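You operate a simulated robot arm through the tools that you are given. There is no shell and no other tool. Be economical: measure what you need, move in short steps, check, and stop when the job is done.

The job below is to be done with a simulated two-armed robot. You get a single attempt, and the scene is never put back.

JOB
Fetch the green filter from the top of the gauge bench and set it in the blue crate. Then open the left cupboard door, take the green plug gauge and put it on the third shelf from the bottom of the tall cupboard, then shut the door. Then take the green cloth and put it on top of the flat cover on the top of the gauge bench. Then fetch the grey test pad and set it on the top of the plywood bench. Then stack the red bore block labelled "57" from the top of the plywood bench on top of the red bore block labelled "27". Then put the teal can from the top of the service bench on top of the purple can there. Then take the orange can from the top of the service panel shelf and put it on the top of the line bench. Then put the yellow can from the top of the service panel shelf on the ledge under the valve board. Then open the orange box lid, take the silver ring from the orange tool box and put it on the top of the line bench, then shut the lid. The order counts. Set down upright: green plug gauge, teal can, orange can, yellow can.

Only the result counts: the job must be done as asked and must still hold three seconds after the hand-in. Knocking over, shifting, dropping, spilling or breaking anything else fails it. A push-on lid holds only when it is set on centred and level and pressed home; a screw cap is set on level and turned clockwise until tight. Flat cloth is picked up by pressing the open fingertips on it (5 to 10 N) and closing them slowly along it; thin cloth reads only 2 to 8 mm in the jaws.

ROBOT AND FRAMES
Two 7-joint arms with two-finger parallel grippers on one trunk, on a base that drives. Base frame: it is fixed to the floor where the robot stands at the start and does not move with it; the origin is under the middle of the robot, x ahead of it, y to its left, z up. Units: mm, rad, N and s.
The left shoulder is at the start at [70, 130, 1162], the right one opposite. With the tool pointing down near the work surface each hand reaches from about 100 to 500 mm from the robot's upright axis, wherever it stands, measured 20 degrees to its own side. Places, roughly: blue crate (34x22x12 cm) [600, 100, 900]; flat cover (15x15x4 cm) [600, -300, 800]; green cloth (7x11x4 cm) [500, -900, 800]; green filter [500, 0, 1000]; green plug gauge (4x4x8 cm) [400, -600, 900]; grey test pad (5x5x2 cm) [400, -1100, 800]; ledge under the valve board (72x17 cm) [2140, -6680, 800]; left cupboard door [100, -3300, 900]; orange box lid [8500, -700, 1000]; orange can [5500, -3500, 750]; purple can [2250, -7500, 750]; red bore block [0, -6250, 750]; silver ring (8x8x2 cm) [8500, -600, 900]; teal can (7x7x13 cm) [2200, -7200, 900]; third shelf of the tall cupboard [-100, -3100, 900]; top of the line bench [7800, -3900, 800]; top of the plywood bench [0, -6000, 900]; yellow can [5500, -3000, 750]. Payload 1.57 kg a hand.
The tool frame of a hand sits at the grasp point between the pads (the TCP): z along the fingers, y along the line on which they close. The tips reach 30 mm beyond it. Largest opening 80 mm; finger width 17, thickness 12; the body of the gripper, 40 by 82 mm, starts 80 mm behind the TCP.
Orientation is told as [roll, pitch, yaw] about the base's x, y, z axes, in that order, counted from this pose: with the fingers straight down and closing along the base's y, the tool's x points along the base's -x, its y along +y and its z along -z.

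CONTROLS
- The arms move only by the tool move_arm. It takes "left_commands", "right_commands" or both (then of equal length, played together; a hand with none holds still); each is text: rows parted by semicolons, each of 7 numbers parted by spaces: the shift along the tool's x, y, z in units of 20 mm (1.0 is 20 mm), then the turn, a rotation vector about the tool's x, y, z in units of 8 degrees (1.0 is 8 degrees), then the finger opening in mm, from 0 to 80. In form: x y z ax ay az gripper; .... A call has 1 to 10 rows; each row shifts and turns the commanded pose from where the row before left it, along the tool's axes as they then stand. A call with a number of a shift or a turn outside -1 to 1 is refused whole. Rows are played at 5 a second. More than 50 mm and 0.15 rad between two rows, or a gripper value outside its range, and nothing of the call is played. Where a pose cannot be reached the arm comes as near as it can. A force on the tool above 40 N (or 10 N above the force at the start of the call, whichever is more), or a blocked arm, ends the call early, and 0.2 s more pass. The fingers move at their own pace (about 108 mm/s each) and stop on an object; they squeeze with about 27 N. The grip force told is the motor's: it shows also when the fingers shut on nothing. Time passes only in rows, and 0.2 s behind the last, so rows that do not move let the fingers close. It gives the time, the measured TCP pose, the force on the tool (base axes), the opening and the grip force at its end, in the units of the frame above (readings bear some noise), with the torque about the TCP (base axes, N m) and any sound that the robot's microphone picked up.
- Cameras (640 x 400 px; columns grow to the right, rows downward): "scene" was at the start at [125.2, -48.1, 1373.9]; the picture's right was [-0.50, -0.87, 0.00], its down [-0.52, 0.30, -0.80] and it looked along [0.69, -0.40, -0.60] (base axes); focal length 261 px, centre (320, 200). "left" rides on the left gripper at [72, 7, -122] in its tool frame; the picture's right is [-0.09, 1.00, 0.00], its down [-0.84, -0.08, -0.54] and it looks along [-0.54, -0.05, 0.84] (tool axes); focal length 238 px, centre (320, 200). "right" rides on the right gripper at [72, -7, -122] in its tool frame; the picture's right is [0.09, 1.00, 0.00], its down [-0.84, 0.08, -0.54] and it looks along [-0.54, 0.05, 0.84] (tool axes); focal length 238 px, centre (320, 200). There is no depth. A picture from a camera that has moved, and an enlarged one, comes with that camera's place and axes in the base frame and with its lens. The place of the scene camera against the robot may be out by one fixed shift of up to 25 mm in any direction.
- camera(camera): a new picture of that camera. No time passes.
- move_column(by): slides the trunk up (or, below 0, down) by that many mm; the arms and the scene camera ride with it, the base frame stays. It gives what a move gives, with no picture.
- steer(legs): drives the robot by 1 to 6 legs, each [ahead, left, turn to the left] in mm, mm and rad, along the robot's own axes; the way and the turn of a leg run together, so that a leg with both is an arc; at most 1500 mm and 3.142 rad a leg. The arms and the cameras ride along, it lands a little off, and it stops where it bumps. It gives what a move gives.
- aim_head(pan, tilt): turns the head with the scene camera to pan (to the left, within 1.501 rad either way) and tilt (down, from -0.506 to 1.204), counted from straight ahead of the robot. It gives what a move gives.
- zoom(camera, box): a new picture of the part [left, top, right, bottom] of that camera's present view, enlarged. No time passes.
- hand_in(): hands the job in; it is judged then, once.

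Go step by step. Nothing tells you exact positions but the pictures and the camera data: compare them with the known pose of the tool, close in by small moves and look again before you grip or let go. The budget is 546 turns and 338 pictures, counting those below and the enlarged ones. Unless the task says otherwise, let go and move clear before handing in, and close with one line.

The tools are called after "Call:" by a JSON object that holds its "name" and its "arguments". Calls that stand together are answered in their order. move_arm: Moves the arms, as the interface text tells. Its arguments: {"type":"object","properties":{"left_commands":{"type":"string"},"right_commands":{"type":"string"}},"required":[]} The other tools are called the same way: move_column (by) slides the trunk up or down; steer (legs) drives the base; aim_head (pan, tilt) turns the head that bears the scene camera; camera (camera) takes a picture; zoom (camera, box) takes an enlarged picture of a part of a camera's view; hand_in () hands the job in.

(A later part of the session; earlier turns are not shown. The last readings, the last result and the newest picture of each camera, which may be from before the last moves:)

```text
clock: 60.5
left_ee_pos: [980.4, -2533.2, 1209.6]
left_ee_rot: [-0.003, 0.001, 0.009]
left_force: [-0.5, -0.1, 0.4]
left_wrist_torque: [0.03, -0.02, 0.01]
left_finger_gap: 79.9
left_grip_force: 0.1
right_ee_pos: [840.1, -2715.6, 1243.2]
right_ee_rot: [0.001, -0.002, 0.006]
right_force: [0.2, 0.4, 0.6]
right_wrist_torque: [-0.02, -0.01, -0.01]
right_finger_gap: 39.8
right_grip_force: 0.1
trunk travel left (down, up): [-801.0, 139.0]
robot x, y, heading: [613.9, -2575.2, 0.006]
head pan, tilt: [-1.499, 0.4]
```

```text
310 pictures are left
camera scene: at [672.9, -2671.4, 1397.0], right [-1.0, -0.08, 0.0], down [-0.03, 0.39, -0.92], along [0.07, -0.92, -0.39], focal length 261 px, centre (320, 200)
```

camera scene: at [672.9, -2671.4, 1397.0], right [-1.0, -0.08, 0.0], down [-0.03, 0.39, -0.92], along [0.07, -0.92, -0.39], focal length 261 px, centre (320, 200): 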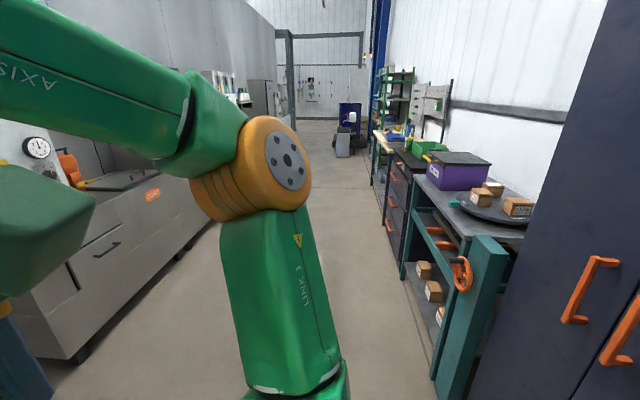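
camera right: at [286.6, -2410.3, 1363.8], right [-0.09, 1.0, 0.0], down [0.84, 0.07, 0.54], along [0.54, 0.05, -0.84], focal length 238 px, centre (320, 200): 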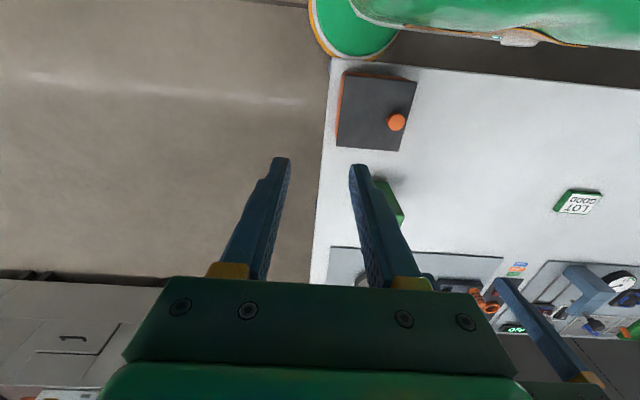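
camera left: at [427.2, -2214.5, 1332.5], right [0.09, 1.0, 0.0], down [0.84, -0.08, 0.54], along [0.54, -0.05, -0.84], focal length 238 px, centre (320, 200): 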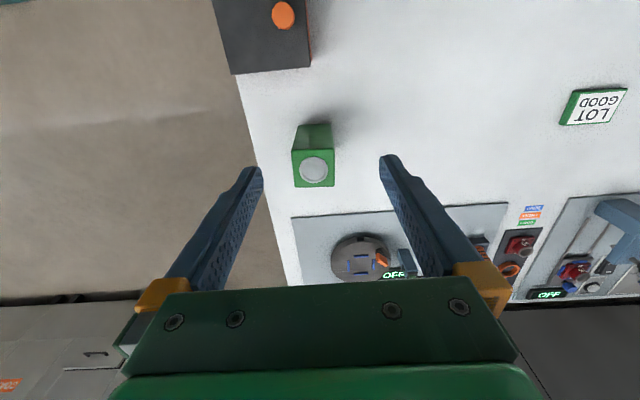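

The cupboard faces +x and its two orange handles are side by side. I'm turning to face it and moving opposite the doors.

Call:
{"name": "steer", "arguments": {"legs": [[100, 0, 0], [0, 0, 3.135], [0, 550, 0]]}}

Call:
{"name": "aim_head", "arguments": {"pan": 0, "tilt": 0.5}}

Call:
{"name": "camera", "arguments": {"camera": "scene"}}

Call:
{"name": "camera", "arguments": {"camera": "left"}}

```text
clock: 71.8
left_ee_pos: [339.4, -3172.5, 1209.3]
left_ee_rot: [0.0, 0.0, 3.13]
left_force: [-0.1, 0.2, 0.0]
left_wrist_torque: [-0.01, 0.0, 0.02]
left_finger_gap: 80.0
left_grip_force: 0.0
right_ee_pos: [483.7, -2992.2, 1243.6]
right_ee_rot: [0.001, 0.001, 3.124]
right_force: [-1.1, -0.2, 0.7]
right_wrist_torque: [0.0, -0.02, 0.0]
right_finger_gap: 40.1
right_grip_force: 0.1
trunk travel left (down, up): [-801.0, 139.0]
robot x, y, heading: [706.8, -3139.9, 3.131]
head pan, tilt: [-1.499, 0.4]
```

```text
clock: 73.4
left_ee_pos: [339.9, -3172.3, 1209.8]
left_ee_rot: [-0.002, 0.0, 3.129]
left_force: [-0.5, 0.1, 0.3]
left_wrist_torque: [-0.01, 0.01, 0.0]
left_finger_gap: 80.0
left_grip_force: 0.0
right_ee_pos: [483.1, -2994.2, 1244.4]
right_ee_rot: [0.003, -0.002, 3.126]
right_force: [-0.1, 0.1, 0.1]
right_wrist_torque: [0.0, -0.02, 0.0]
right_finger_gap: 39.9
right_grip_force: 0.0
trunk travel left (down, up): [-801.0, 139.0]
robot x, y, heading: [706.1, -3142.9, 3.122]
head pan, tilt: [0.0, 0.499]
```

```text
309 pictures are left
camera scene: at [563.6, -3142.4, 1387.9], right [0.02, 1.0, 0.0], down [0.48, -0.01, -0.88], along [-0.88, 0.01, -0.48], focal length 261 px, centre (320, 200)
```

scene: 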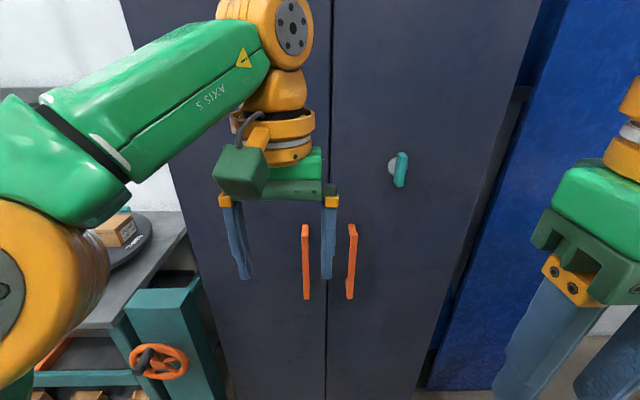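

```text
308 pictures are left
camera left: at [411.6, -3179.2, 1332.4], right [-0.1, -0.99, 0.0], down [-0.84, 0.09, 0.54], along [-0.54, 0.06, -0.84], focal length 238 px, centre (320, 200)
```

left: 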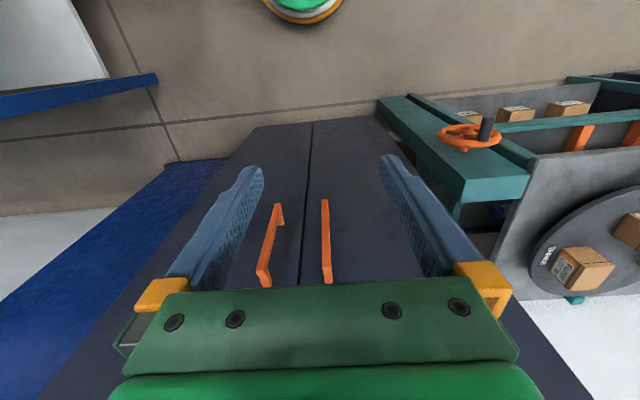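

The cupboard front is at x ≈ 80 with the split at y ≈ -3110. The left door's handle is a vertical bar at y ≈ -3162, z 885–1100, and its hinge is near y = -3440. I'll back off, lower the trunk and swing the left hand to point forward.

Call:
{"name": "steer", "arguments": {"legs": [[-170, 0, 0.018]]}}

Call:
{"name": "move_column", "arguments": {"by": -200}}

Call:
{"name": "move_arm", "arguments": {"left_commands": "-0.75 0 0 0 -1 0 80; -0.74 0 0.1 0 -1 0 80; -0.72 0 0.2 0 -1 0 80; -0.68 0 0.3 0 -1 0 80; -0.64 0 0.4 0 -1 0 80; -0.57 0 0.48 0 -1 0 80"}}

```text
clock: 74.9
left_ee_pos: [506.2, -3179.0, 1208.5]
left_ee_rot: [-0.001, 0.003, -3.138]
left_force: [0.0, 0.4, -0.5]
left_wrist_torque: [0.0, -0.04, 0.02]
left_finger_gap: 79.8
left_grip_force: 0.0
right_ee_pos: [647.4, -2999.2, 1241.0]
right_ee_rot: [0.001, 0.002, 3.143]
right_force: [-0.2, -0.2, 0.4]
right_wrist_torque: [-0.01, -0.05, 0.03]
right_finger_gap: 40.0
right_grip_force: 0.0
trunk travel left (down, up): [-801.0, 139.0]
robot x, y, heading: [873.8, -3137.5, -3.144]
head pan, tilt: [0.0, 0.499]
```

```text
clock: 77.0
left_ee_pos: [509.8, -3179.6, 1009.0]
left_ee_rot: [-0.003, 0.0, -3.137]
left_force: [-0.3, 0.2, -0.2]
left_wrist_torque: [0.01, -0.01, 0.01]
left_finger_gap: 80.0
left_grip_force: 0.1
right_ee_pos: [650.5, -2999.3, 1044.4]
right_ee_rot: [0.002, 0.0, 3.14]
right_force: [-0.4, -0.3, 0.0]
right_wrist_torque: [0.01, 0.05, 0.01]
right_finger_gap: 40.1
right_grip_force: 0.1
trunk travel left (down, up): [-601.0, 339.0]
robot x, y, heading: [872.6, -3140.5, -3.14]
head pan, tilt: [0.0, 0.499]
```

```text
clock: 78.4
left_ee_pos: [419.2, -3178.3, 1008.5]
left_ee_rot: [-0.003, -0.841, -3.135]
left_force: [0.9, 0.2, -0.3]
left_wrist_torque: [0.01, 0.01, -0.01]
left_finger_gap: 80.0
left_grip_force: 0.0
right_ee_pos: [650.0, -2999.3, 1042.8]
right_ee_rot: [0.0, -0.001, 3.142]
right_force: [0.2, 0.4, -0.4]
right_wrist_torque: [0.02, 0.03, 0.02]
right_finger_gap: 40.0
right_grip_force: 0.0
trunk travel left (down, up): [-601.0, 339.0]
robot x, y, heading: [873.8, -3138.5, -3.143]
head pan, tilt: [0.0, 0.499]
```

The hand is halfway up, so I'll continue to horizontal.

Call:
{"name": "move_arm", "arguments": {"left_commands": "-0.5 0 0.56 0 -1 0 80; -0.42 0 0.62 0 -1 0 80; -0.33 0 0.67 0 -1 0 80; -0.23 0 0.71 0 -1 0 80; -0.13 0 0.74 0 -1 0 80; -0.03 0 0.75 0 -0.25 0 80"}}

Call:
{"name": "camera", "arguments": {"camera": "left"}}

Call:
{"name": "camera", "arguments": {"camera": "scene"}}

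```text
clock: 79.8
left_ee_pos: [330.9, -3179.6, 1009.1]
left_ee_rot: [-1.874, -1.57, -1.268]
left_force: [0.0, -0.3, -0.7]
left_wrist_torque: [0.02, 0.02, 0.01]
left_finger_gap: 80.1
left_grip_force: 0.0
right_ee_pos: [649.8, -2999.6, 1044.7]
right_ee_rot: [0.002, 0.0, 3.141]
right_force: [0.1, -0.4, 0.1]
right_wrist_torque: [-0.04, 0.02, -0.03]
right_finger_gap: 40.2
right_grip_force: 0.1
trunk travel left (down, up): [-601.0, 339.0]
robot x, y, heading: [875.7, -3140.9, -3.142]
head pan, tilt: [0.0, 0.499]
```

```text
307 pictures are left
camera left: at [452.8, -3185.2, 937.4], right [0.0, -1.0, 0.09], down [0.54, 0.08, 0.84], along [-0.84, 0.05, 0.54], focal length 238 px, centre (320, 200)
```

left: 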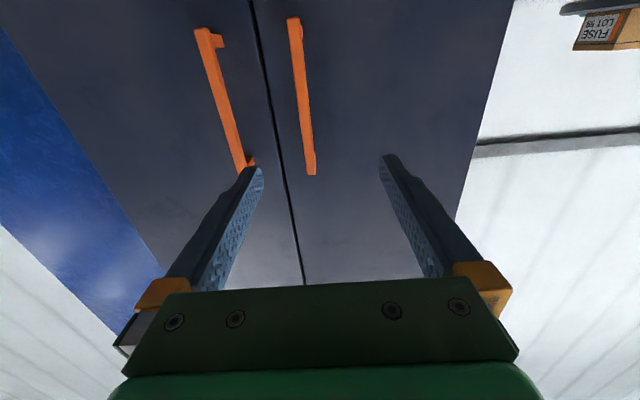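

```text
306 pictures are left
camera scene: at [732.4, -3146.0, 1187.9], right [0.0, 1.0, 0.0], down [0.48, 0.0, -0.88], along [-0.88, 0.0, -0.48], focal length 261 px, centre (320, 200)
```

scene: 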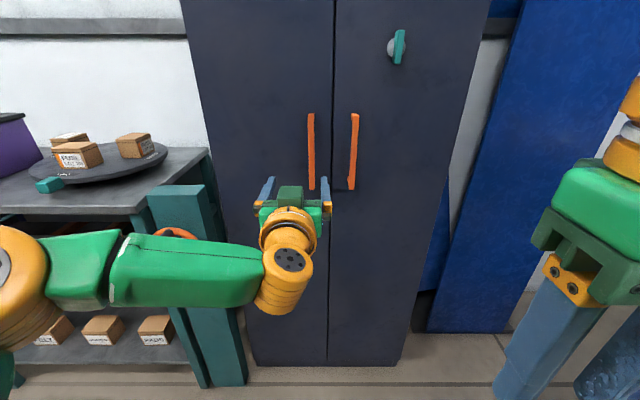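

The handle is at x ≈ 120, y ≈ -3158, z 909–1100. I'll drive in with the hand open and check before closing.

Call:
{"name": "steer", "arguments": {"legs": [[150, -21, 0]]}}

Call:
{"name": "camera", "arguments": {"camera": "left"}}

```text
clock: 81.2
left_ee_pos: [187.6, -3162.1, 1009.4]
left_ee_rot: [-2.307, -1.569, -0.826]
left_force: [0.1, 0.1, 0.0]
left_wrist_torque: [-0.02, -0.01, 0.0]
left_finger_gap: 80.3
left_grip_force: 0.1
right_ee_pos: [505.2, -2979.9, 1043.4]
right_ee_rot: [0.001, -0.003, -3.138]
right_force: [1.0, -0.1, 0.5]
right_wrist_torque: [0.02, -0.01, 0.01]
right_finger_gap: 40.1
right_grip_force: 0.0
trunk travel left (down, up): [-601.0, 339.0]
robot x, y, heading: [725.5, -3121.4, -3.136]
head pan, tilt: [0.0, 0.499]
```

```text
305 pictures are left
camera left: at [308.9, -3166.0, 938.4], right [0.01, -1.0, 0.09], down [0.54, 0.08, 0.84], along [-0.84, 0.04, 0.54], focal length 238 px, centre (320, 200)
```

left: 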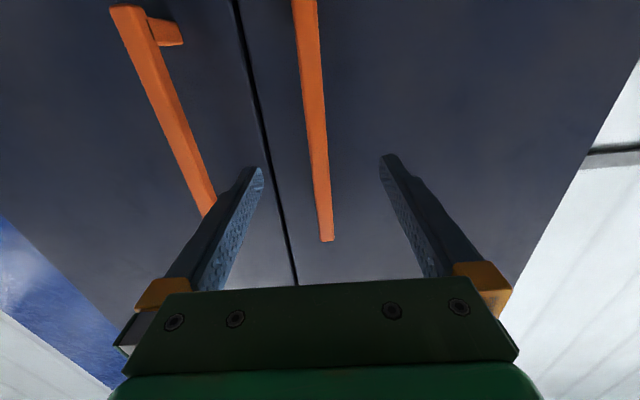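

Centred within 4 mm. Going in 53 mm and closing on the bar.

Call:
{"name": "move_arm", "arguments": {"left_commands": "0 -0.2 0.9 0 0 0 80; 0 0 0.9 0 0 0 80; 0 0 0.88 0 0 0 80; 0 0 0 0 0 0 40; 0 0 0 0 0 0 5; 0 0 0 0 0 0 5; 0 0 0 0 0 0 5"}}

Call:
{"name": "camera", "arguments": {"camera": "left"}}

```text
clock: 82.8
left_ee_pos: [134.4, -3161.4, 1008.4]
left_ee_rot: [-1.651, -1.567, -1.481]
left_force: [0.5, -5.6, 0.4]
left_wrist_torque: [-0.48, -0.01, -0.16]
left_finger_gap: 13.9
left_grip_force: 30.2
right_ee_pos: [504.1, -2982.0, 1043.7]
right_ee_rot: [-0.001, -0.002, -3.139]
right_force: [0.0, -0.3, 0.4]
right_wrist_torque: [-0.02, 0.04, -0.02]
right_finger_gap: 40.1
right_grip_force: 0.1
trunk travel left (down, up): [-601.0, 339.0]
robot x, y, heading: [731.5, -3123.9, -3.136]
head pan, tilt: [0.0, 0.499]
```

```text
304 pictures are left
camera left: at [255.7, -3165.6, 938.1], right [0.01, -1.0, 0.09], down [0.54, 0.08, 0.84], along [-0.84, 0.04, 0.54], focal length 238 px, centre (320, 200)
```

left: 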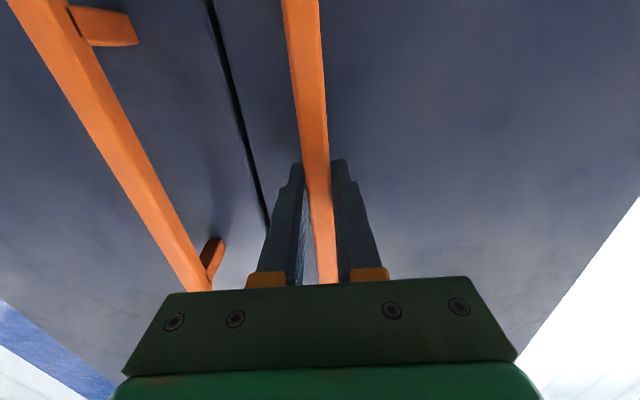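

The bar is gripped (14 mm). I'll pull along the hinge arc, turning the wrist with it, for about 16 degrees first.

Call:
{"name": "move_arm", "arguments": {"left_commands": "0 0.19 -0.97 0.5 0 0 5; 0 0.19 -0.97 0.5 0 0 5; 0 0.19 -0.97 0.5 0 0 5; 0 0.19 -0.97 0.5 0 0 5"}}

Call:
{"name": "camera", "arguments": {"camera": "scene"}}

```text
clock: 83.8
left_ee_pos: [186.1, -3177.9, 1008.7]
left_ee_rot: [-0.601, -1.525, -2.785]
left_force: [-1.7, -12.3, -9.8]
left_wrist_torque: [-0.56, -0.15, 0.51]
left_finger_gap: 14.3
left_grip_force: 30.8
left hand out of reach, approached as far as the arm can: row 3, 4
right_ee_pos: [501.3, -2983.9, 1041.8]
right_ee_rot: [-0.003, 0.005, -3.138]
right_force: [0.1, 0.3, -0.1]
right_wrist_torque: [-0.01, -0.01, 0.0]
right_finger_gap: 40.0
right_grip_force: 0.0
trunk travel left (down, up): [-601.0, 339.0]
robot x, y, heading: [735.1, -3123.6, -3.136]
head pan, tilt: [0.0, 0.499]
```

```text
303 pictures are left
camera scene: at [582.8, -3130.4, 1186.9], right [0.0, 1.0, 0.0], down [0.48, 0.01, -0.88], along [-0.88, 0.0, -0.48], focal length 261 px, centre (320, 200)
```

scene: 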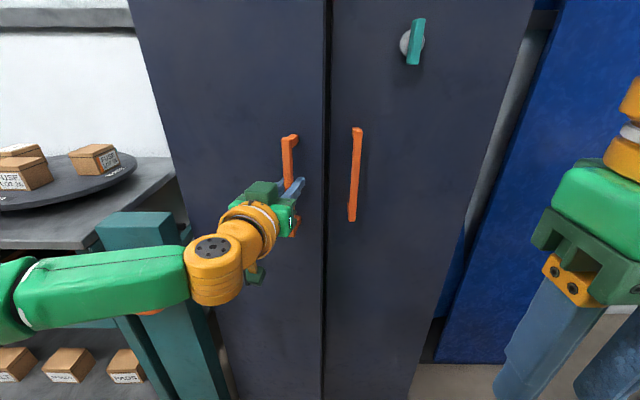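

The door is about 11° open, and the arm is at its folded limit. I'll continue the arc with the base, rotating about the hinge.

Call:
{"name": "steer", "arguments": {"legs": [[-41, 85, -0.13], [-41, 85, -0.13]]}}

Call:
{"name": "camera", "arguments": {"camera": "scene"}}

```text
clock: 85.6
left_ee_pos: [246.4, -3212.6, 1008.0]
left_ee_rot: [-0.653, -1.527, -2.995]
left_force: [-8.1, -10.1, -18.5]
left_wrist_torque: [-0.51, 0.15, 0.18]
left_finger_gap: 14.4
left_grip_force: 30.6
right_ee_pos: [597.7, -3106.6, 1042.5]
right_ee_rot: [-0.005, 0.004, 2.885]
right_force: [-0.5, 0.1, -0.3]
right_wrist_torque: [0.01, 0.0, -0.03]
right_finger_gap: 40.1
right_grip_force: 0.1
trunk travel left (down, up): [-601.0, 339.0]
robot x, y, heading: [789.2, -3299.3, 2.888]
head pan, tilt: [0.0, 0.499]
```

```text
302 pictures are left
camera scene: at [641.5, -3270.6, 1186.9], right [0.25, 0.97, 0.01], down [0.47, -0.12, -0.87], along [-0.85, 0.22, -0.48], focal length 261 px, centre (320, 200)
```

scene: 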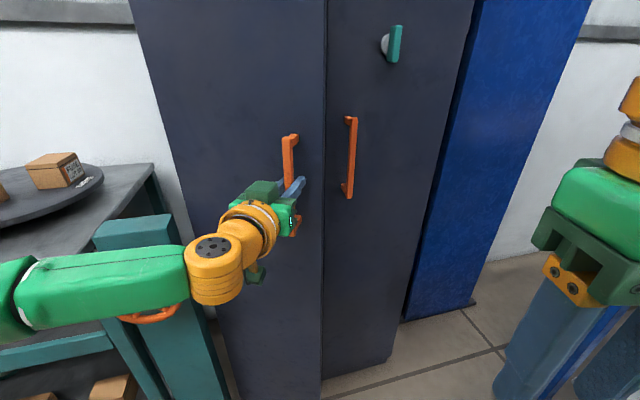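

It's following well, at about 25°. Three more arc legs should bring it to about 47°.

Call:
{"name": "steer", "arguments": {"legs": [[-41, 85, -0.13], [-41, 85, -0.13], [-41, 85, -0.13]]}}

Call:
{"name": "camera", "arguments": {"camera": "scene"}}

```text
clock: 88.2
left_ee_pos: [317.1, -3300.2, 1009.3]
left_ee_rot: [-0.613, -1.526, 2.867]
left_force: [-10.4, -3.0, -12.5]
left_wrist_torque: [-0.42, 0.35, -0.47]
left_finger_gap: 14.2
left_grip_force: 30.9
right_ee_pos: [683.5, -3332.9, 1042.7]
right_ee_rot: [-0.005, 0.005, 2.501]
right_force: [0.8, -0.1, 0.1]
right_wrist_torque: [-0.02, -0.01, -0.02]
right_finger_gap: 40.1
right_grip_force: 0.1
trunk travel left (down, up): [-601.0, 339.0]
robot x, y, heading: [788.9, -3580.6, 2.505]
head pan, tilt: [0.0, 0.499]
```

```text
301 pictures are left
camera scene: at [663.5, -3500.8, 1187.0], right [0.6, 0.8, 0.0], down [0.39, -0.29, -0.87], along [-0.7, 0.52, -0.48], focal length 261 px, centre (320, 200)
```

scene: 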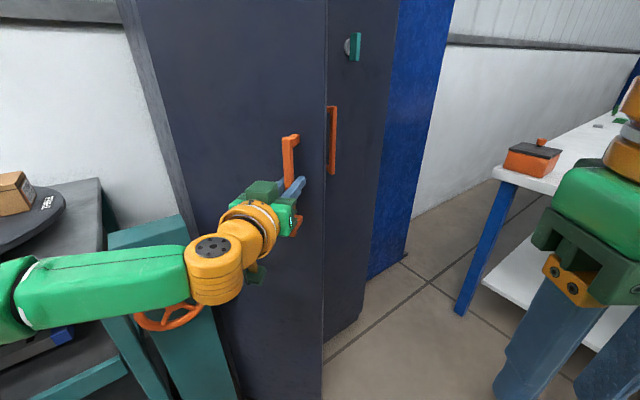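

It's at about 48° and everything is clear, as the handwheel beside it is only at z ≈ 740. Two more arc legs.

Call:
{"name": "steer", "arguments": {"legs": [[-41, 85, -0.13], [-41, 85, -0.13], [-41, 85, -0.13]]}}

Call:
{"name": "camera", "arguments": {"camera": "scene"}}

```text
clock: 90.8
left_ee_pos: [344.5, -3405.7, 1010.6]
left_ee_rot: [-0.791, -1.525, 2.655]
left_force: [-33.1, 0.8, 4.4]
left_wrist_torque: [-0.03, 0.59, -0.6]
left_finger_gap: 14.7
left_grip_force: 31.3
right_ee_pos: [672.5, -3575.1, 1044.1]
right_ee_rot: [-0.011, 0.005, 2.111]
right_force: [0.1, -0.4, -0.5]
right_wrist_torque: [0.0, -0.01, 0.02]
right_finger_gap: 39.9
right_grip_force: 0.0
trunk travel left (down, up): [-601.0, 339.0]
robot x, y, heading: [674.4, -3842.5, 2.113]
head pan, tilt: [0.0, 0.499]
```

```text
300 pictures are left
camera scene: at [590.7, -3724.7, 1187.0], right [0.86, 0.52, 0.01], down [0.26, -0.41, -0.87], along [-0.45, 0.75, -0.48], focal length 261 px, centre (320, 200)
```

scene: 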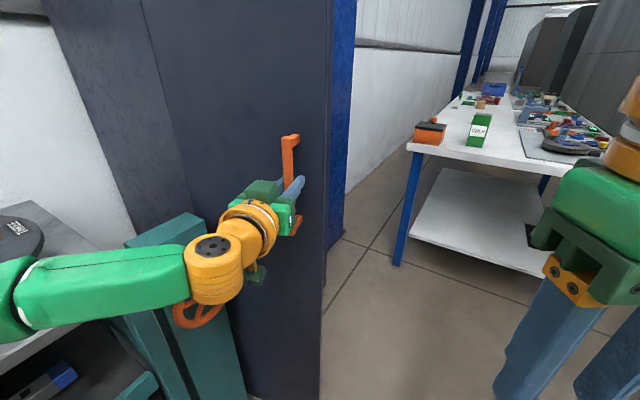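

The door is about 71° open. I'll release the handle and back off straight.

Call:
{"name": "move_arm", "arguments": {"left_commands": "0 0 0 0 0 0 60; 0 0 0 0 0 0 80; 0 0 0 0 0 0 80"}}

Call:
{"name": "steer", "arguments": {"legs": [[-30, 150, 0], [-200, 0, 0]]}}

Call:
{"name": "camera", "arguments": {"camera": "scene"}}

```text
clock: 91.6
left_ee_pos: [357.4, -3405.4, 1014.2]
left_ee_rot: [-0.584, -1.536, 2.448]
left_force: [0.4, -0.1, 0.0]
left_wrist_torque: [0.02, 0.04, 0.01]
left_finger_gap: 80.0
left_grip_force: 0.1
right_ee_pos: [685.6, -3574.9, 1043.1]
right_ee_rot: [0.002, -0.002, 2.111]
right_force: [0.2, 0.4, 0.6]
right_wrist_torque: [0.02, 0.02, -0.04]
right_finger_gap: 40.2
right_grip_force: 0.1
trunk travel left (down, up): [-601.0, 339.0]
robot x, y, heading: [679.3, -3843.7, 2.114]
head pan, tilt: [0.0, 0.499]
```

```text
clock: 92.7
left_ee_pos: [315.2, -3453.2, 1012.9]
left_ee_rot: [-0.439, -1.538, 2.27]
left_force: [2.5, -0.5, -1.7]
left_wrist_torque: [0.19, 0.04, 0.21]
left_finger_gap: 80.2
left_grip_force: 0.1
right_ee_pos: [632.8, -3624.2, 1043.5]
right_ee_rot: [0.003, -0.004, 2.107]
right_force: [0.8, -0.4, 1.0]
right_wrist_torque: [0.01, 0.0, 0.01]
right_finger_gap: 39.7
right_grip_force: 0.1
trunk travel left (down, up): [-601.0, 339.0]
robot x, y, heading: [625.3, -3891.6, 2.109]
head pan, tilt: [0.0, 0.499]
stopped in leg 1: the force on the tool passed its limit at 48 N (the readings are from after the stop); the commanded pose is now the measured one
```

```text
299 pictures are left
camera scene: at [553.0, -3773.4, 1188.0], right [0.86, 0.51, 0.0], down [0.24, -0.41, -0.88], along [-0.45, 0.75, -0.48], focal length 261 px, centre (320, 200)
```

scene: 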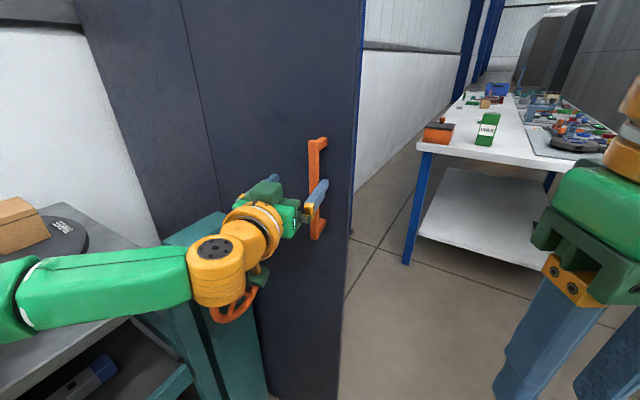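

I moved sideways with the fingers still round the bar, and it stopped against the bar. I'll now back straight out along the finger axis.

Call:
{"name": "steer", "arguments": {"legs": [[-192, 50, 0]]}}

Call:
{"name": "camera", "arguments": {"camera": "scene"}}

```text
clock: 94.2
left_ee_pos: [363.5, -3639.4, 1013.6]
left_ee_rot: [-0.474, -1.536, 2.315]
left_force: [0.5, -0.7, -0.3]
left_wrist_torque: [0.01, 0.03, 0.02]
left_finger_gap: 80.1
left_grip_force: 0.1
right_ee_pos: [682.1, -3807.3, 1043.0]
right_ee_rot: [0.001, 0.002, 2.116]
right_force: [-0.7, -1.1, 0.4]
right_wrist_torque: [0.02, 0.02, 0.02]
right_finger_gap: 40.0
right_grip_force: 0.0
trunk travel left (down, up): [-601.0, 339.0]
robot x, y, heading: [678.4, -4075.9, 2.115]
head pan, tilt: [0.0, 0.499]
```

```text
298 pictures are left
camera scene: at [603.7, -3957.2, 1187.8], right [0.85, 0.52, 0.0], down [0.25, -0.41, -0.88], along [-0.46, 0.75, -0.48], focal length 261 px, centre (320, 200)
```

scene: 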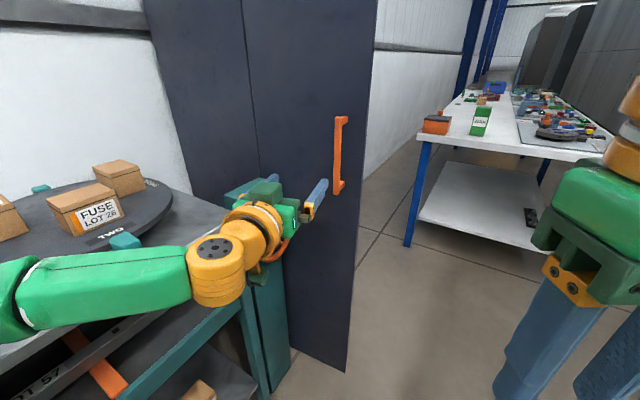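

The hand is free and the door stands near 90°. Now I go back for the plug gauge: raise the trunk, move out into the aisle, turn to face the bench and return through the gap.

Call:
{"name": "steer", "arguments": {"legs": [[-181, -299, 0]]}}

Call:
{"name": "move_column", "arguments": {"by": 200}}

Call:
{"name": "steer", "arguments": {"legs": [[0, 0, -2.115], [0, 1470, 0]]}}

Call:
{"name": "aim_head", "arguments": {"pan": 1.4, "tilt": 0.6}}

Call:
{"name": "camera", "arguments": {"camera": "scene"}}

```text
clock: 96.5
left_ee_pos: [707.8, -3640.1, 1014.1]
left_ee_rot: [-0.497, -1.536, 2.34]
left_force: [0.0, 0.5, -0.1]
left_wrist_torque: [0.0, 0.0, 0.04]
left_finger_gap: 79.9
left_grip_force: 0.0
right_ee_pos: [1027.7, -3808.6, 1042.6]
right_ee_rot: [0.001, 0.001, 2.12]
right_force: [-0.5, 0.6, 0.0]
right_wrist_torque: [-0.02, 0.02, 0.02]
right_finger_gap: 40.1
right_grip_force: 0.2
trunk travel left (down, up): [-601.0, 339.0]
robot x, y, heading: [1026.1, -4075.1, 2.122]
head pan, tilt: [0.0, 0.499]
```

```text
clock: 98.7
left_ee_pos: [708.4, -3639.6, 1214.1]
left_ee_rot: [-0.485, -1.538, 2.33]
left_force: [0.6, 0.7, -1.0]
left_wrist_torque: [0.01, -0.02, 0.0]
left_finger_gap: 79.9
left_grip_force: 0.0
right_ee_pos: [1028.8, -3807.2, 1244.3]
right_ee_rot: [0.002, -0.002, 2.121]
right_force: [-0.9, 0.3, 0.5]
right_wrist_torque: [-0.02, -0.01, 0.0]
right_finger_gap: 39.9
right_grip_force: 0.0
trunk travel left (down, up): [-801.0, 139.0]
robot x, y, heading: [1027.3, -4070.5, 2.121]
head pan, tilt: [0.0, 0.499]
```

```text
clock: 111.2
left_ee_pos: [1704.4, -2623.9, 1213.2]
left_ee_rot: [-0.471, -1.537, 0.075]
left_force: [0.3, -0.1, 0.7]
left_wrist_torque: [0.01, 0.03, 0.04]
left_finger_gap: 80.1
left_grip_force: 0.1
right_ee_pos: [1374.6, -2773.0, 1244.0]
right_ee_rot: [0.002, -0.003, -0.119]
right_force: [0.4, -0.5, 0.4]
right_wrist_torque: [0.0, 0.04, 0.0]
right_finger_gap: 39.8
right_grip_force: 0.0
trunk travel left (down, up): [-801.0, 139.0]
robot x, y, heading: [1169.4, -2605.4, -0.117]
head pan, tilt: [0.0, 0.499]
```

```text
clock: 112.7
left_ee_pos: [1705.3, -2623.6, 1213.6]
left_ee_rot: [-0.485, -1.538, 0.091]
left_force: [0.0, 0.2, 0.6]
left_wrist_torque: [-0.02, 0.0, -0.01]
left_finger_gap: 80.0
left_grip_force: 0.1
right_ee_pos: [1375.1, -2771.7, 1243.6]
right_ee_rot: [0.0, -0.002, -0.119]
right_force: [0.2, 0.5, 0.1]
right_wrist_torque: [0.01, -0.01, 0.0]
right_finger_gap: 40.1
right_grip_force: 0.1
trunk travel left (down, up): [-801.0, 139.0]
robot x, y, heading: [1166.5, -2601.7, -0.121]
head pan, tilt: [1.4, 0.6]
```

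```text
297 pictures are left
camera scene: at [1243.2, -2530.2, 1378.8], right [0.96, -0.28, 0.0], down [-0.16, -0.54, -0.83], along [0.23, 0.79, -0.56], focal length 261 px, centre (320, 200)
```

scene: 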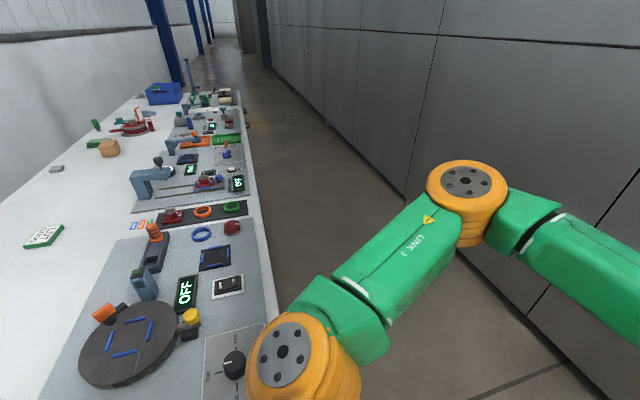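

There's also an aisle behind the bench, but the gauge lies near the front edge. I'll straighten up and return to the passing line at x = 126.

Call:
{"name": "steer", "arguments": {"legs": [[0, 0, 0.121]]}}

Call:
{"name": "steer", "arguments": {"legs": [[-1000, 0, 0]]}}

```text
clock: 113.7
left_ee_pos: [1703.1, -2559.9, 1214.4]
left_ee_rot: [-0.446, -1.539, 0.174]
left_force: [-0.7, -0.7, 0.2]
left_wrist_torque: [0.02, 0.01, -0.02]
left_finger_gap: 80.0
left_grip_force: 0.2
right_ee_pos: [1394.9, -2746.4, 1243.2]
right_ee_rot: [0.004, -0.002, 0.006]
right_force: [0.2, -0.3, -0.4]
right_wrist_torque: [0.03, -0.02, 0.02]
right_finger_gap: 40.0
right_grip_force: 0.0
trunk travel left (down, up): [-801.0, 139.0]
robot x, y, heading: [1165.3, -2599.8, 0.002]
head pan, tilt: [1.4, 0.6]
```

```text
clock: 118.9
left_ee_pos: [706.3, -2546.0, 1213.8]
left_ee_rot: [-0.495, -1.538, 0.26]
left_force: [-0.2, 0.1, -0.4]
left_wrist_torque: [-0.03, 0.0, -0.04]
left_finger_gap: 80.2
left_grip_force: 0.0
right_ee_pos: [404.3, -2742.2, 1242.9]
right_ee_rot: [0.001, -0.002, 0.038]
right_force: [0.1, 0.3, -0.9]
right_wrist_torque: [-0.01, -0.01, 0.01]
right_finger_gap: 39.7
right_grip_force: 0.0
trunk travel left (down, up): [-801.0, 139.0]
robot x, y, heading: [173.5, -2611.4, 0.038]
head pan, tilt: [1.4, 0.6]
```

Call:
{"name": "steer", "arguments": {"legs": [[0, 0, -0.038], [-46, 150, 0]]}}

```text
clock: 120.7
left_ee_pos: [665.0, -2423.2, 1213.1]
left_ee_rot: [-0.394, -1.536, 0.123]
left_force: [0.7, 0.3, -0.2]
left_wrist_torque: [-0.03, 0.05, 0.01]
left_finger_gap: 79.9
left_grip_force: 0.0
right_ee_pos: [355.3, -2609.2, 1243.5]
right_ee_rot: [0.006, -0.001, 0.003]
right_force: [-0.4, 0.3, 0.8]
right_wrist_torque: [0.01, 0.01, 0.02]
right_finger_gap: 40.0
right_grip_force: 0.2
trunk travel left (down, up): [-801.0, 139.0]
robot x, y, heading: [128.6, -2462.5, 0.003]
head pan, tilt: [1.4, 0.6]
```

Call:
{"name": "steer", "arguments": {"legs": [[-3, 300, -0.003]]}}

```text
clock: 122.7
left_ee_pos: [660.1, -2122.6, 1213.0]
left_ee_rot: [-0.422, -1.537, 0.15]
left_force: [0.2, -0.2, 1.0]
left_wrist_torque: [-0.02, -0.02, 0.0]
left_finger_gap: 80.2
left_grip_force: 0.1
right_ee_pos: [348.7, -2308.2, 1243.6]
right_ee_rot: [0.002, -0.002, 0.005]
right_force: [-0.1, -0.1, -0.5]
right_wrist_torque: [0.03, -0.02, 0.01]
right_finger_gap: 40.0
right_grip_force: 0.1
trunk travel left (down, up): [-801.0, 139.0]
robot x, y, heading: [125.3, -2167.8, 0.007]
head pan, tilt: [1.4, 0.6]
```

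Past the column. Now I'll drive along the bench to the gauge.

Call:
{"name": "steer", "arguments": {"legs": [[-40, 300, -0.007], [-130, 1200, 0]]}}

Call:
{"name": "aim_head", "arguments": {"pan": 0.1, "tilt": 0.85}}

Call:
{"name": "camera", "arguments": {"camera": "scene"}}

Call:
{"name": "camera", "arguments": {"camera": "right"}}

```text
clock: 130.6
left_ee_pos: [514.6, -615.2, 1212.8]
left_ee_rot: [-0.464, -1.537, 0.153]
left_force: [0.0, -0.6, -0.8]
left_wrist_torque: [-0.04, -0.04, -0.02]
left_finger_gap: 80.0
left_grip_force: 0.2
right_ee_pos: [197.8, -790.0, 1243.1]
right_ee_rot: [0.002, -0.002, -0.035]
right_force: [0.7, -0.6, 0.7]
right_wrist_torque: [0.0, -0.01, -0.02]
right_finger_gap: 40.2
right_grip_force: 0.1
trunk travel left (down, up): [-801.0, 139.0]
robot x, y, heading: [-21.0, -637.8, -0.034]
head pan, tilt: [1.4, 0.6]
```

```text
clock: 132.1
left_ee_pos: [513.4, -614.8, 1213.5]
left_ee_rot: [-0.484, -1.536, 0.172]
left_force: [0.3, 0.0, 0.2]
left_wrist_torque: [-0.03, 0.01, 0.02]
left_finger_gap: 79.6
left_grip_force: 0.2
right_ee_pos: [197.1, -789.1, 1242.1]
right_ee_rot: [0.002, -0.001, -0.033]
right_force: [1.0, 0.1, 0.6]
right_wrist_torque: [0.01, -0.02, 0.0]
right_finger_gap: 40.0
right_grip_force: 0.0
trunk travel left (down, up): [-801.0, 139.0]
robot x, y, heading: [-23.6, -640.2, -0.033]
head pan, tilt: [0.099, 0.85]
```

```text
296 pictures are left
camera scene: at [105.9, -640.4, 1357.9], right [0.07, -1.0, 0.0], down [-0.75, -0.05, -0.66], along [0.66, 0.04, -0.75], focal length 261 px, centre (320, 200)
```

scene: 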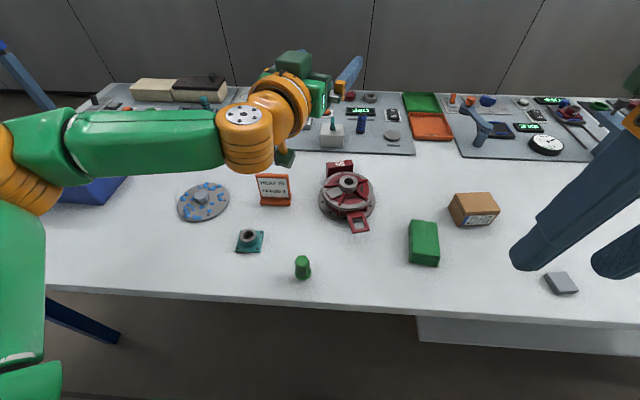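

```text
295 pictures are left
camera right: at [125.7, -793.9, 1363.9], right [-0.06, 1.0, 0.0], down [0.84, 0.05, 0.54], along [0.54, 0.03, -0.84], focal length 238 px, centre (320, 200)
```

right: 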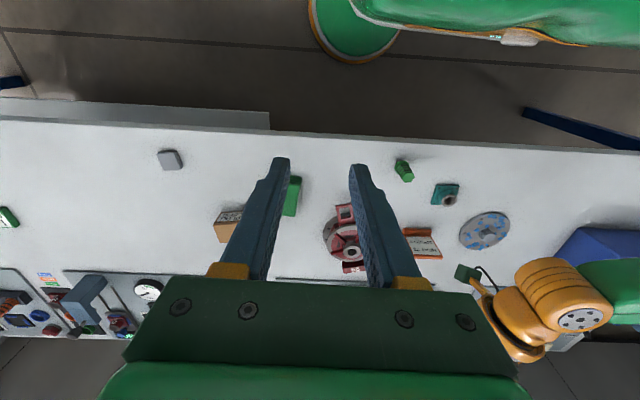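

The gauge is at about [357, -586], 45 mm from the front edge. I'll zoom in for its shape.

Call:
{"name": "zoom", "arguments": {"camera": "scene", "box": [270, 235, 340, 295]}}

Call:
{"name": "zoom", "arguments": {"camera": "right", "box": [370, 140, 450, 200]}}

```text
6.67 times, centred on (305, 265) of scene
camera zoom: at [105.9, -640.4, 1357.9], right [0.07, -1.0, 0.0], down [-0.75, -0.05, -0.66], along [0.66, 0.04, -0.75], focal length 1739 px, centre (420, -233)
```

zoom: 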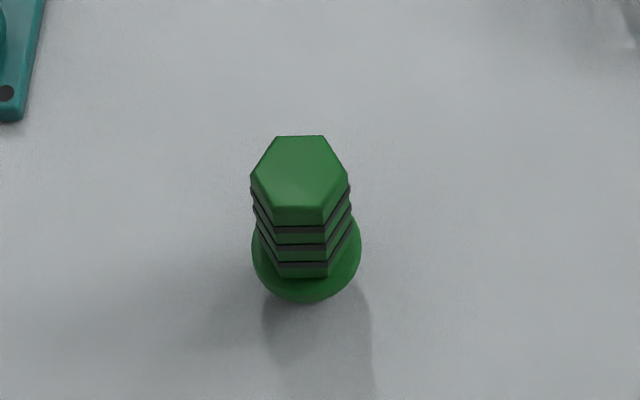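

```text
6.67 times, centred on (410, 170) of right
camera zoom: at [125.7, -793.9, 1363.9], right [-0.06, 1.0, 0.0], down [0.84, 0.05, 0.54], along [0.54, 0.03, -0.84], focal length 1589 px, centre (-280, 400)
```

zoom: 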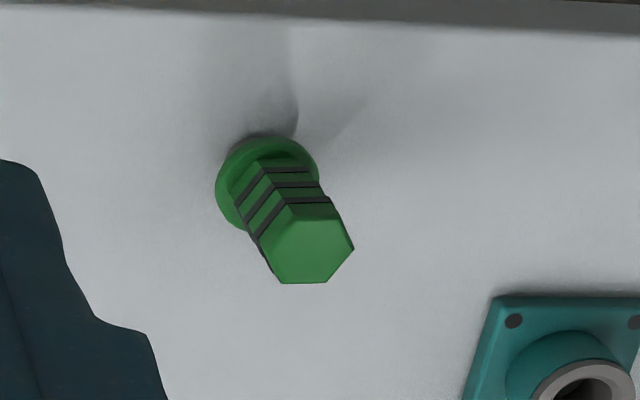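

The gauge is a hex bar with flats about 30° off the y axis, on a round flange, its top at about z = 905. I'll approach it at an azimuth of about -30° with the hand tilted about 25° below horizontal, so the same grip suits the shelf. First I draw in and tilt the hand.

Call:
{"name": "move_arm", "arguments": {"left_commands": "0 0 -0.9 0 0.6 0 60; 0 0 -0.9 0 0.6 0 60; 0 0 -0.9 0 0.6 0 60; 0 0 -0.9 0 0.6 0 60; 0 0 -0.9 0 0.6 0 60"}}

```text
clock: 133.3
left_ee_pos: [429.9, -587.7, 1230.4]
left_ee_rot: [-0.035, -1.119, -0.281]
left_force: [0.0, -1.6, 0.4]
left_wrist_torque: [0.0, -0.03, 0.01]
left_finger_gap: 59.9
left_grip_force: 0.1
right_ee_pos: [196.4, -788.9, 1243.8]
right_ee_rot: [0.002, -0.004, -0.035]
right_force: [-0.3, 0.6, 0.1]
right_wrist_torque: [0.02, -0.03, -0.04]
right_finger_gap: 40.0
right_grip_force: 0.0
trunk travel left (down, up): [-801.0, 139.0]
robot x, y, heading: [-21.4, -639.9, -0.031]
head pan, tilt: [0.099, 0.85]
```

Driving the approach would take the base too near the wall, so I'll come down on it vertically with the tilted fingers straddling it. I yaw the hand 14° more and move it above the gauge.

Call:
{"name": "move_arm", "arguments": {"left_commands": "0 0 0 0.8 0 0.38 60; 0 0 0 0.8 0 0.38 60"}}

Call:
{"name": "steer", "arguments": {"legs": [[-75, 0, 0.031]]}}

Call:
{"name": "move_column", "arguments": {"by": -220}}

Call:
{"name": "camera", "arguments": {"camera": "left"}}

Call:
{"name": "camera", "arguments": {"camera": "scene"}}

```text
clock: 133.9
left_ee_pos: [429.8, -586.8, 1231.2]
left_ee_rot: [-0.04, -1.127, -0.523]
left_force: [-0.1, 0.0, 0.0]
left_wrist_torque: [-0.02, 0.01, 0.0]
left_finger_gap: 60.1
left_grip_force: 0.2
right_ee_pos: [197.8, -788.2, 1242.6]
right_ee_rot: [0.0, -0.003, -0.034]
right_force: [0.3, 0.2, 0.0]
right_wrist_torque: [-0.01, 0.02, -0.01]
right_finger_gap: 40.1
right_grip_force: 0.0
trunk travel left (down, up): [-801.0, 139.0]
robot x, y, heading: [-23.6, -638.0, -0.032]
head pan, tilt: [0.099, 0.85]
```

```text
clock: 134.9
left_ee_pos: [360.1, -573.6, 1228.6]
left_ee_rot: [-0.044, -1.121, -0.487]
left_force: [1.8, 0.6, -0.4]
left_wrist_torque: [-0.01, 0.05, 0.01]
left_finger_gap: 59.8
left_grip_force: 0.1
right_ee_pos: [136.4, -781.5, 1241.5]
right_ee_rot: [0.002, 0.004, -0.005]
right_force: [0.6, -0.8, -1.2]
right_wrist_torque: [0.0, 0.07, 0.02]
right_finger_gap: 39.9
right_grip_force: 0.0
trunk travel left (down, up): [-801.0, 139.0]
robot x, y, heading: [-94.5, -637.9, -0.006]
head pan, tilt: [0.099, 0.85]
```

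```text
clock: 137.2
left_ee_pos: [353.8, -572.9, 1010.8]
left_ee_rot: [-0.039, -1.127, -0.495]
left_force: [-0.4, -0.2, 0.7]
left_wrist_torque: [0.01, 0.01, -0.01]
left_finger_gap: 60.1
left_grip_force: 0.0
right_ee_pos: [127.2, -779.6, 1021.7]
right_ee_rot: [0.004, 0.001, -0.005]
right_force: [-0.2, -0.5, -0.5]
right_wrist_torque: [0.03, 0.03, -0.01]
right_finger_gap: 40.2
right_grip_force: 0.1
trunk travel left (down, up): [-581.0, 359.0]
robot x, y, heading: [-94.0, -640.5, -0.006]
head pan, tilt: [0.099, 0.85]
```

```text
292 pictures are left
camera left: at [234.8, -494.8, 1000.0], right [0.54, 0.84, 0.07], down [-0.14, 0.01, 0.99], along [0.83, -0.54, 0.13], focal length 238 px, centre (320, 200)
```

left: 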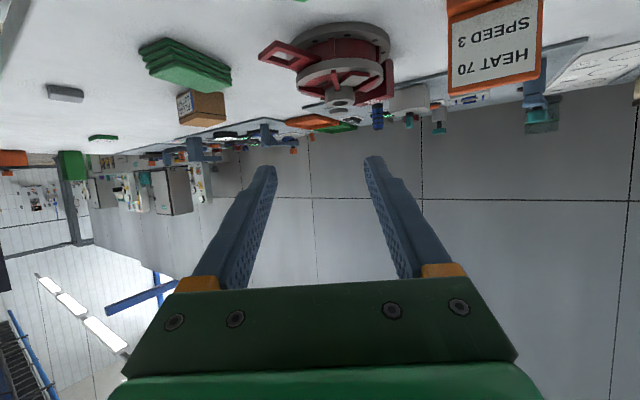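

```text
291 pictures are left
camera scene: at [31.3, -635.3, 1138.0], right [0.1, -1.0, 0.0], down [-0.75, -0.07, -0.66], along [0.66, 0.06, -0.75], focal length 261 px, centre (320, 200)
```

scene: 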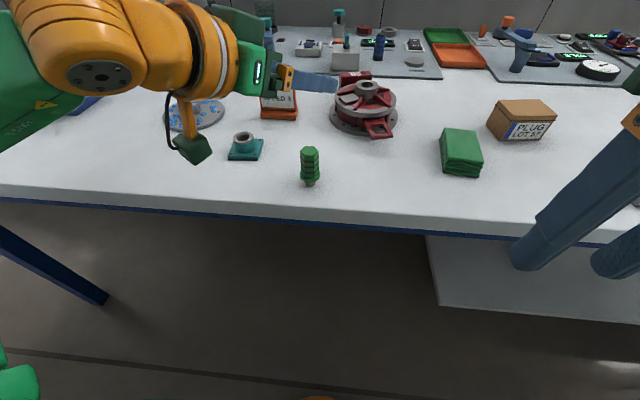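

The gauge should be about 15 mm to the right of the hand. I'll shift across and come down to just above it.

Call:
{"name": "steer", "arguments": {"legs": [[0, -15, 0]]}}

Call:
{"name": "move_column", "arguments": {"by": -60}}

Call:
{"name": "camera", "arguments": {"camera": "left"}}

Call:
{"name": "camera", "arguments": {"camera": "scene"}}

```text
clock: 138.0
left_ee_pos: [353.0, -585.9, 1011.3]
left_ee_rot: [-0.041, -1.125, -0.49]
left_force: [0.1, 0.0, -0.6]
left_wrist_torque: [-0.01, 0.02, 0.03]
left_finger_gap: 59.8
left_grip_force: 0.1
right_ee_pos: [128.8, -793.4, 1022.8]
right_ee_rot: [-0.001, 0.001, -0.005]
right_force: [0.0, -0.6, -0.9]
right_wrist_torque: [-0.07, 0.0, 0.01]
right_finger_gap: 40.0
right_grip_force: 0.0
trunk travel left (down, up): [-581.0, 359.0]
robot x, y, heading: [-93.2, -656.0, -0.008]
head pan, tilt: [0.099, 0.85]
```

```text
clock: 139.0
left_ee_pos: [353.5, -587.0, 951.9]
left_ee_rot: [-0.04, -1.127, -0.492]
left_force: [0.0, -0.3, 0.6]
left_wrist_torque: [0.01, 0.01, 0.0]
left_finger_gap: 59.7
left_grip_force: 0.1
right_ee_pos: [128.4, -796.3, 963.4]
right_ee_rot: [0.001, -0.001, -0.005]
right_force: [0.2, -0.6, -0.7]
right_wrist_torque: [-0.01, -0.02, 0.0]
right_finger_gap: 40.1
right_grip_force: 0.0
trunk travel left (down, up): [-521.0, 419.0]
robot x, y, heading: [-98.9, -653.0, -0.003]
head pan, tilt: [0.099, 0.85]
```

```text
290 pictures are left
camera left: at [234.6, -509.8, 939.9], right [0.54, 0.84, 0.07], down [-0.14, 0.01, 0.99], along [0.83, -0.54, 0.13], focal length 238 px, centre (320, 200)
```

left: 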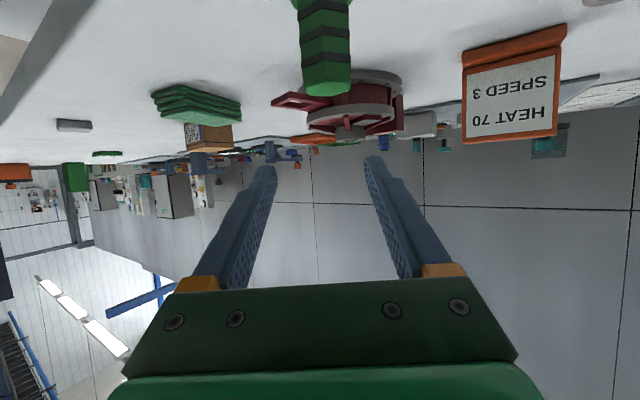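

```text
289 pictures are left
camera scene: at [31.1, -650.3, 1077.9], right [0.1, -1.0, 0.0], down [-0.75, -0.07, -0.66], along [0.66, 0.06, -0.75], focal length 261 px, centre (320, 200)
```

scene: 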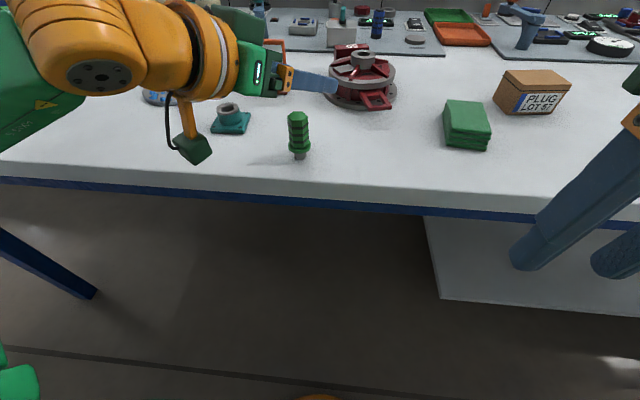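

The gauge is about 4 mm to one side of the grip plane. I'll trim that and descend to grip height.

Call:
{"name": "move_arm", "arguments": {"left_commands": "0 0.2 0 0 0 0 65; 0 0 0 0 0 0 65"}}

Call:
{"name": "move_column", "arguments": {"by": -50}}

Call:
{"name": "camera", "arguments": {"camera": "left"}}

```text
clock: 139.6
left_ee_pos: [354.6, -583.2, 951.3]
left_ee_rot: [-0.038, -1.126, -0.494]
left_force: [-0.7, -0.2, 0.4]
left_wrist_torque: [0.02, 0.01, -0.01]
left_finger_gap: 65.1
left_grip_force: 0.1
right_ee_pos: [127.7, -796.4, 963.6]
right_ee_rot: [0.001, -0.004, -0.005]
right_force: [-0.4, 0.5, 1.0]
right_wrist_torque: [0.01, 0.02, 0.02]
right_finger_gap: 39.9
right_grip_force: 0.1
trunk travel left (down, up): [-521.0, 419.0]
robot x, y, heading: [-92.3, -649.7, -0.003]
head pan, tilt: [0.099, 0.85]
```

```text
clock: 140.5
left_ee_pos: [353.6, -583.8, 903.2]
left_ee_rot: [-0.039, -1.126, -0.495]
left_force: [-0.5, 0.6, -1.2]
left_wrist_torque: [0.02, 0.02, 0.01]
left_finger_gap: 64.8
left_grip_force: 0.0
right_ee_pos: [127.5, -796.1, 912.1]
right_ee_rot: [0.0, -0.001, -0.004]
right_force: [1.7, 0.0, 0.5]
right_wrist_torque: [-0.01, 0.0, 0.01]
right_finger_gap: 39.9
right_grip_force: 0.2
trunk travel left (down, up): [-471.0, 469.0]
robot x, y, heading: [-96.1, -655.6, -0.004]
head pan, tilt: [0.099, 0.85]
```

```text
288 pictures are left
camera left: at [235.9, -506.4, 890.1], right [0.54, 0.84, 0.07], down [-0.14, 0.01, 0.99], along [0.83, -0.54, 0.13], focal length 238 px, centre (320, 200)
```

left: 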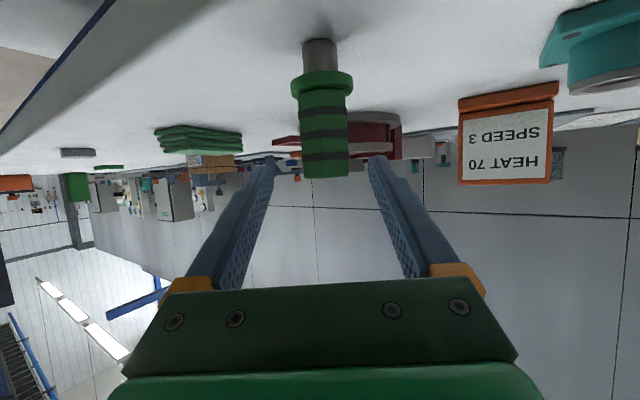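

Call:
{"name": "zoom", "arguments": {"camera": "left", "box": [280, 30, 370, 190]}}

```text
2.50 times, centred on (325, 110) of left
camera zoom: at [235.9, -506.4, 890.1], right [0.54, 0.84, 0.07], down [-0.14, 0.01, 0.99], along [0.83, -0.54, 0.13], focal length 596 px, centre (308, 425)
```

zoom: 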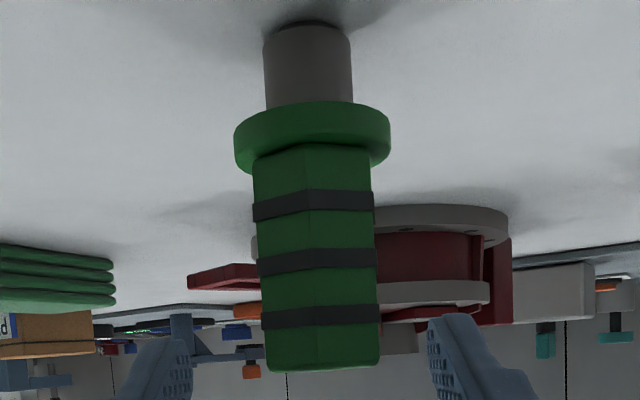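

A hex edge faces the camera, so the flats face the fingers. I'll descend 33 mm and close.

Call:
{"name": "move_column", "arguments": {"by": -33}}

Call:
{"name": "move_arm", "arguments": {"left_commands": "0 0 0 0 0 0 45; 0 0 0 0 0 0 25; 0 0 0 0 0 0 20; 0 0 0 0 0 0 20"}}

Call:
{"name": "camera", "arguments": {"camera": "left"}}

```text
clock: 141.3
left_ee_pos: [353.8, -583.6, 869.3]
left_ee_rot: [-0.036, -1.126, -0.493]
left_force: [0.1, -0.5, 0.1]
left_wrist_torque: [0.02, -0.01, -0.03]
left_finger_gap: 65.2
left_grip_force: 0.0
right_ee_pos: [127.5, -795.5, 880.4]
right_ee_rot: [0.001, -0.002, -0.006]
right_force: [0.0, 0.0, 0.2]
right_wrist_torque: [-0.02, 0.03, -0.04]
right_finger_gap: 39.9
right_grip_force: 0.0
trunk travel left (down, up): [-438.0, 502.0]
robot x, y, heading: [-95.6, -651.8, 0.002]
head pan, tilt: [0.099, 0.85]
```

```text
clock: 142.3
left_ee_pos: [354.2, -584.8, 869.7]
left_ee_rot: [-0.038, -1.124, -0.493]
left_force: [2.1, 0.8, 0.3]
left_wrist_torque: [-0.01, 0.0, -0.02]
left_finger_gap: 25.6
left_grip_force: 26.5
right_ee_pos: [128.6, -795.4, 880.0]
right_ee_rot: [0.001, -0.002, -0.005]
right_force: [0.0, -0.6, 0.6]
right_wrist_torque: [-0.01, -0.01, 0.0]
right_finger_gap: 39.6
right_grip_force: 0.0
trunk travel left (down, up): [-438.0, 502.0]
robot x, y, heading: [-98.3, -652.0, -0.004]
head pan, tilt: [0.099, 0.85]
```

```text
286 pictures are left
camera left: at [236.1, -506.3, 857.1], right [0.54, 0.84, 0.07], down [-0.14, 0.01, 0.99], along [0.83, -0.54, 0.13], focal length 238 px, centre (320, 200)
```

left: 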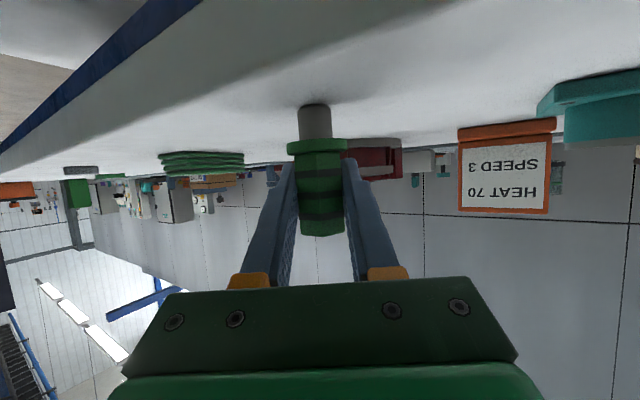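

Gripped at 25.6 mm. I'll lift with the trunk and go back along the bench to the gap.

Call:
{"name": "move_column", "arguments": {"by": 350}}

Call:
{"name": "steer", "arguments": {"legs": [[180, -400, 0], [44, -1000, 0]]}}

```text
clock: 145.7
left_ee_pos: [355.4, -583.3, 1217.7]
left_ee_rot: [-0.038, -1.125, -0.493]
left_force: [-0.2, 0.5, -0.1]
left_wrist_torque: [0.01, -0.03, 0.0]
left_finger_gap: 25.5
left_grip_force: 27.3
right_ee_pos: [128.7, -797.1, 1230.2]
right_ee_rot: [0.001, 0.001, -0.005]
right_force: [-0.9, 0.3, 0.8]
right_wrist_torque: [0.0, 0.0, -0.01]
right_finger_gap: 40.1
right_grip_force: 0.2
trunk travel left (down, up): [-788.0, 152.0]
robot x, y, heading: [-91.6, -649.5, -0.006]
head pan, tilt: [0.099, 0.85]
```

```text
clock: 153.2
left_ee_pos: [546.9, -2023.2, 1218.3]
left_ee_rot: [-0.042, -1.127, -0.546]
left_force: [0.0, 0.2, -1.1]
left_wrist_torque: [0.0, 0.0, -0.03]
left_finger_gap: 25.5
left_grip_force: 27.1
right_ee_pos: [308.2, -2221.5, 1230.9]
right_ee_rot: [-0.001, -0.001, -0.058]
right_force: [0.1, -0.2, -0.7]
right_wrist_torque: [-0.01, 0.0, 0.01]
right_finger_gap: 40.0
right_grip_force: 0.0
trunk travel left (down, up): [-788.0, 152.0]
robot x, y, heading: [94.6, -2063.7, -0.055]
head pan, tilt: [0.099, 0.85]
```

Call:
{"name": "steer", "arguments": {"legs": [[31, 0, 0.055]]}}

```text
clock: 154.1
left_ee_pos: [568.3, -2000.4, 1221.4]
left_ee_rot: [-0.029, -1.131, -0.502]
left_force: [-0.6, -0.4, -1.1]
left_wrist_torque: [0.0, -0.03, 0.07]
left_finger_gap: 25.5
left_grip_force: 27.2
right_ee_pos: [341.4, -2212.6, 1231.3]
right_ee_rot: [0.004, -0.007, -0.005]
right_force: [-0.4, -0.6, -0.1]
right_wrist_torque: [0.0, -0.07, -0.02]
right_finger_gap: 39.9
right_grip_force: 0.1
trunk travel left (down, up): [-788.0, 152.0]
robot x, y, heading: [122.4, -2069.0, -0.005]
head pan, tilt: [0.099, 0.85]
```

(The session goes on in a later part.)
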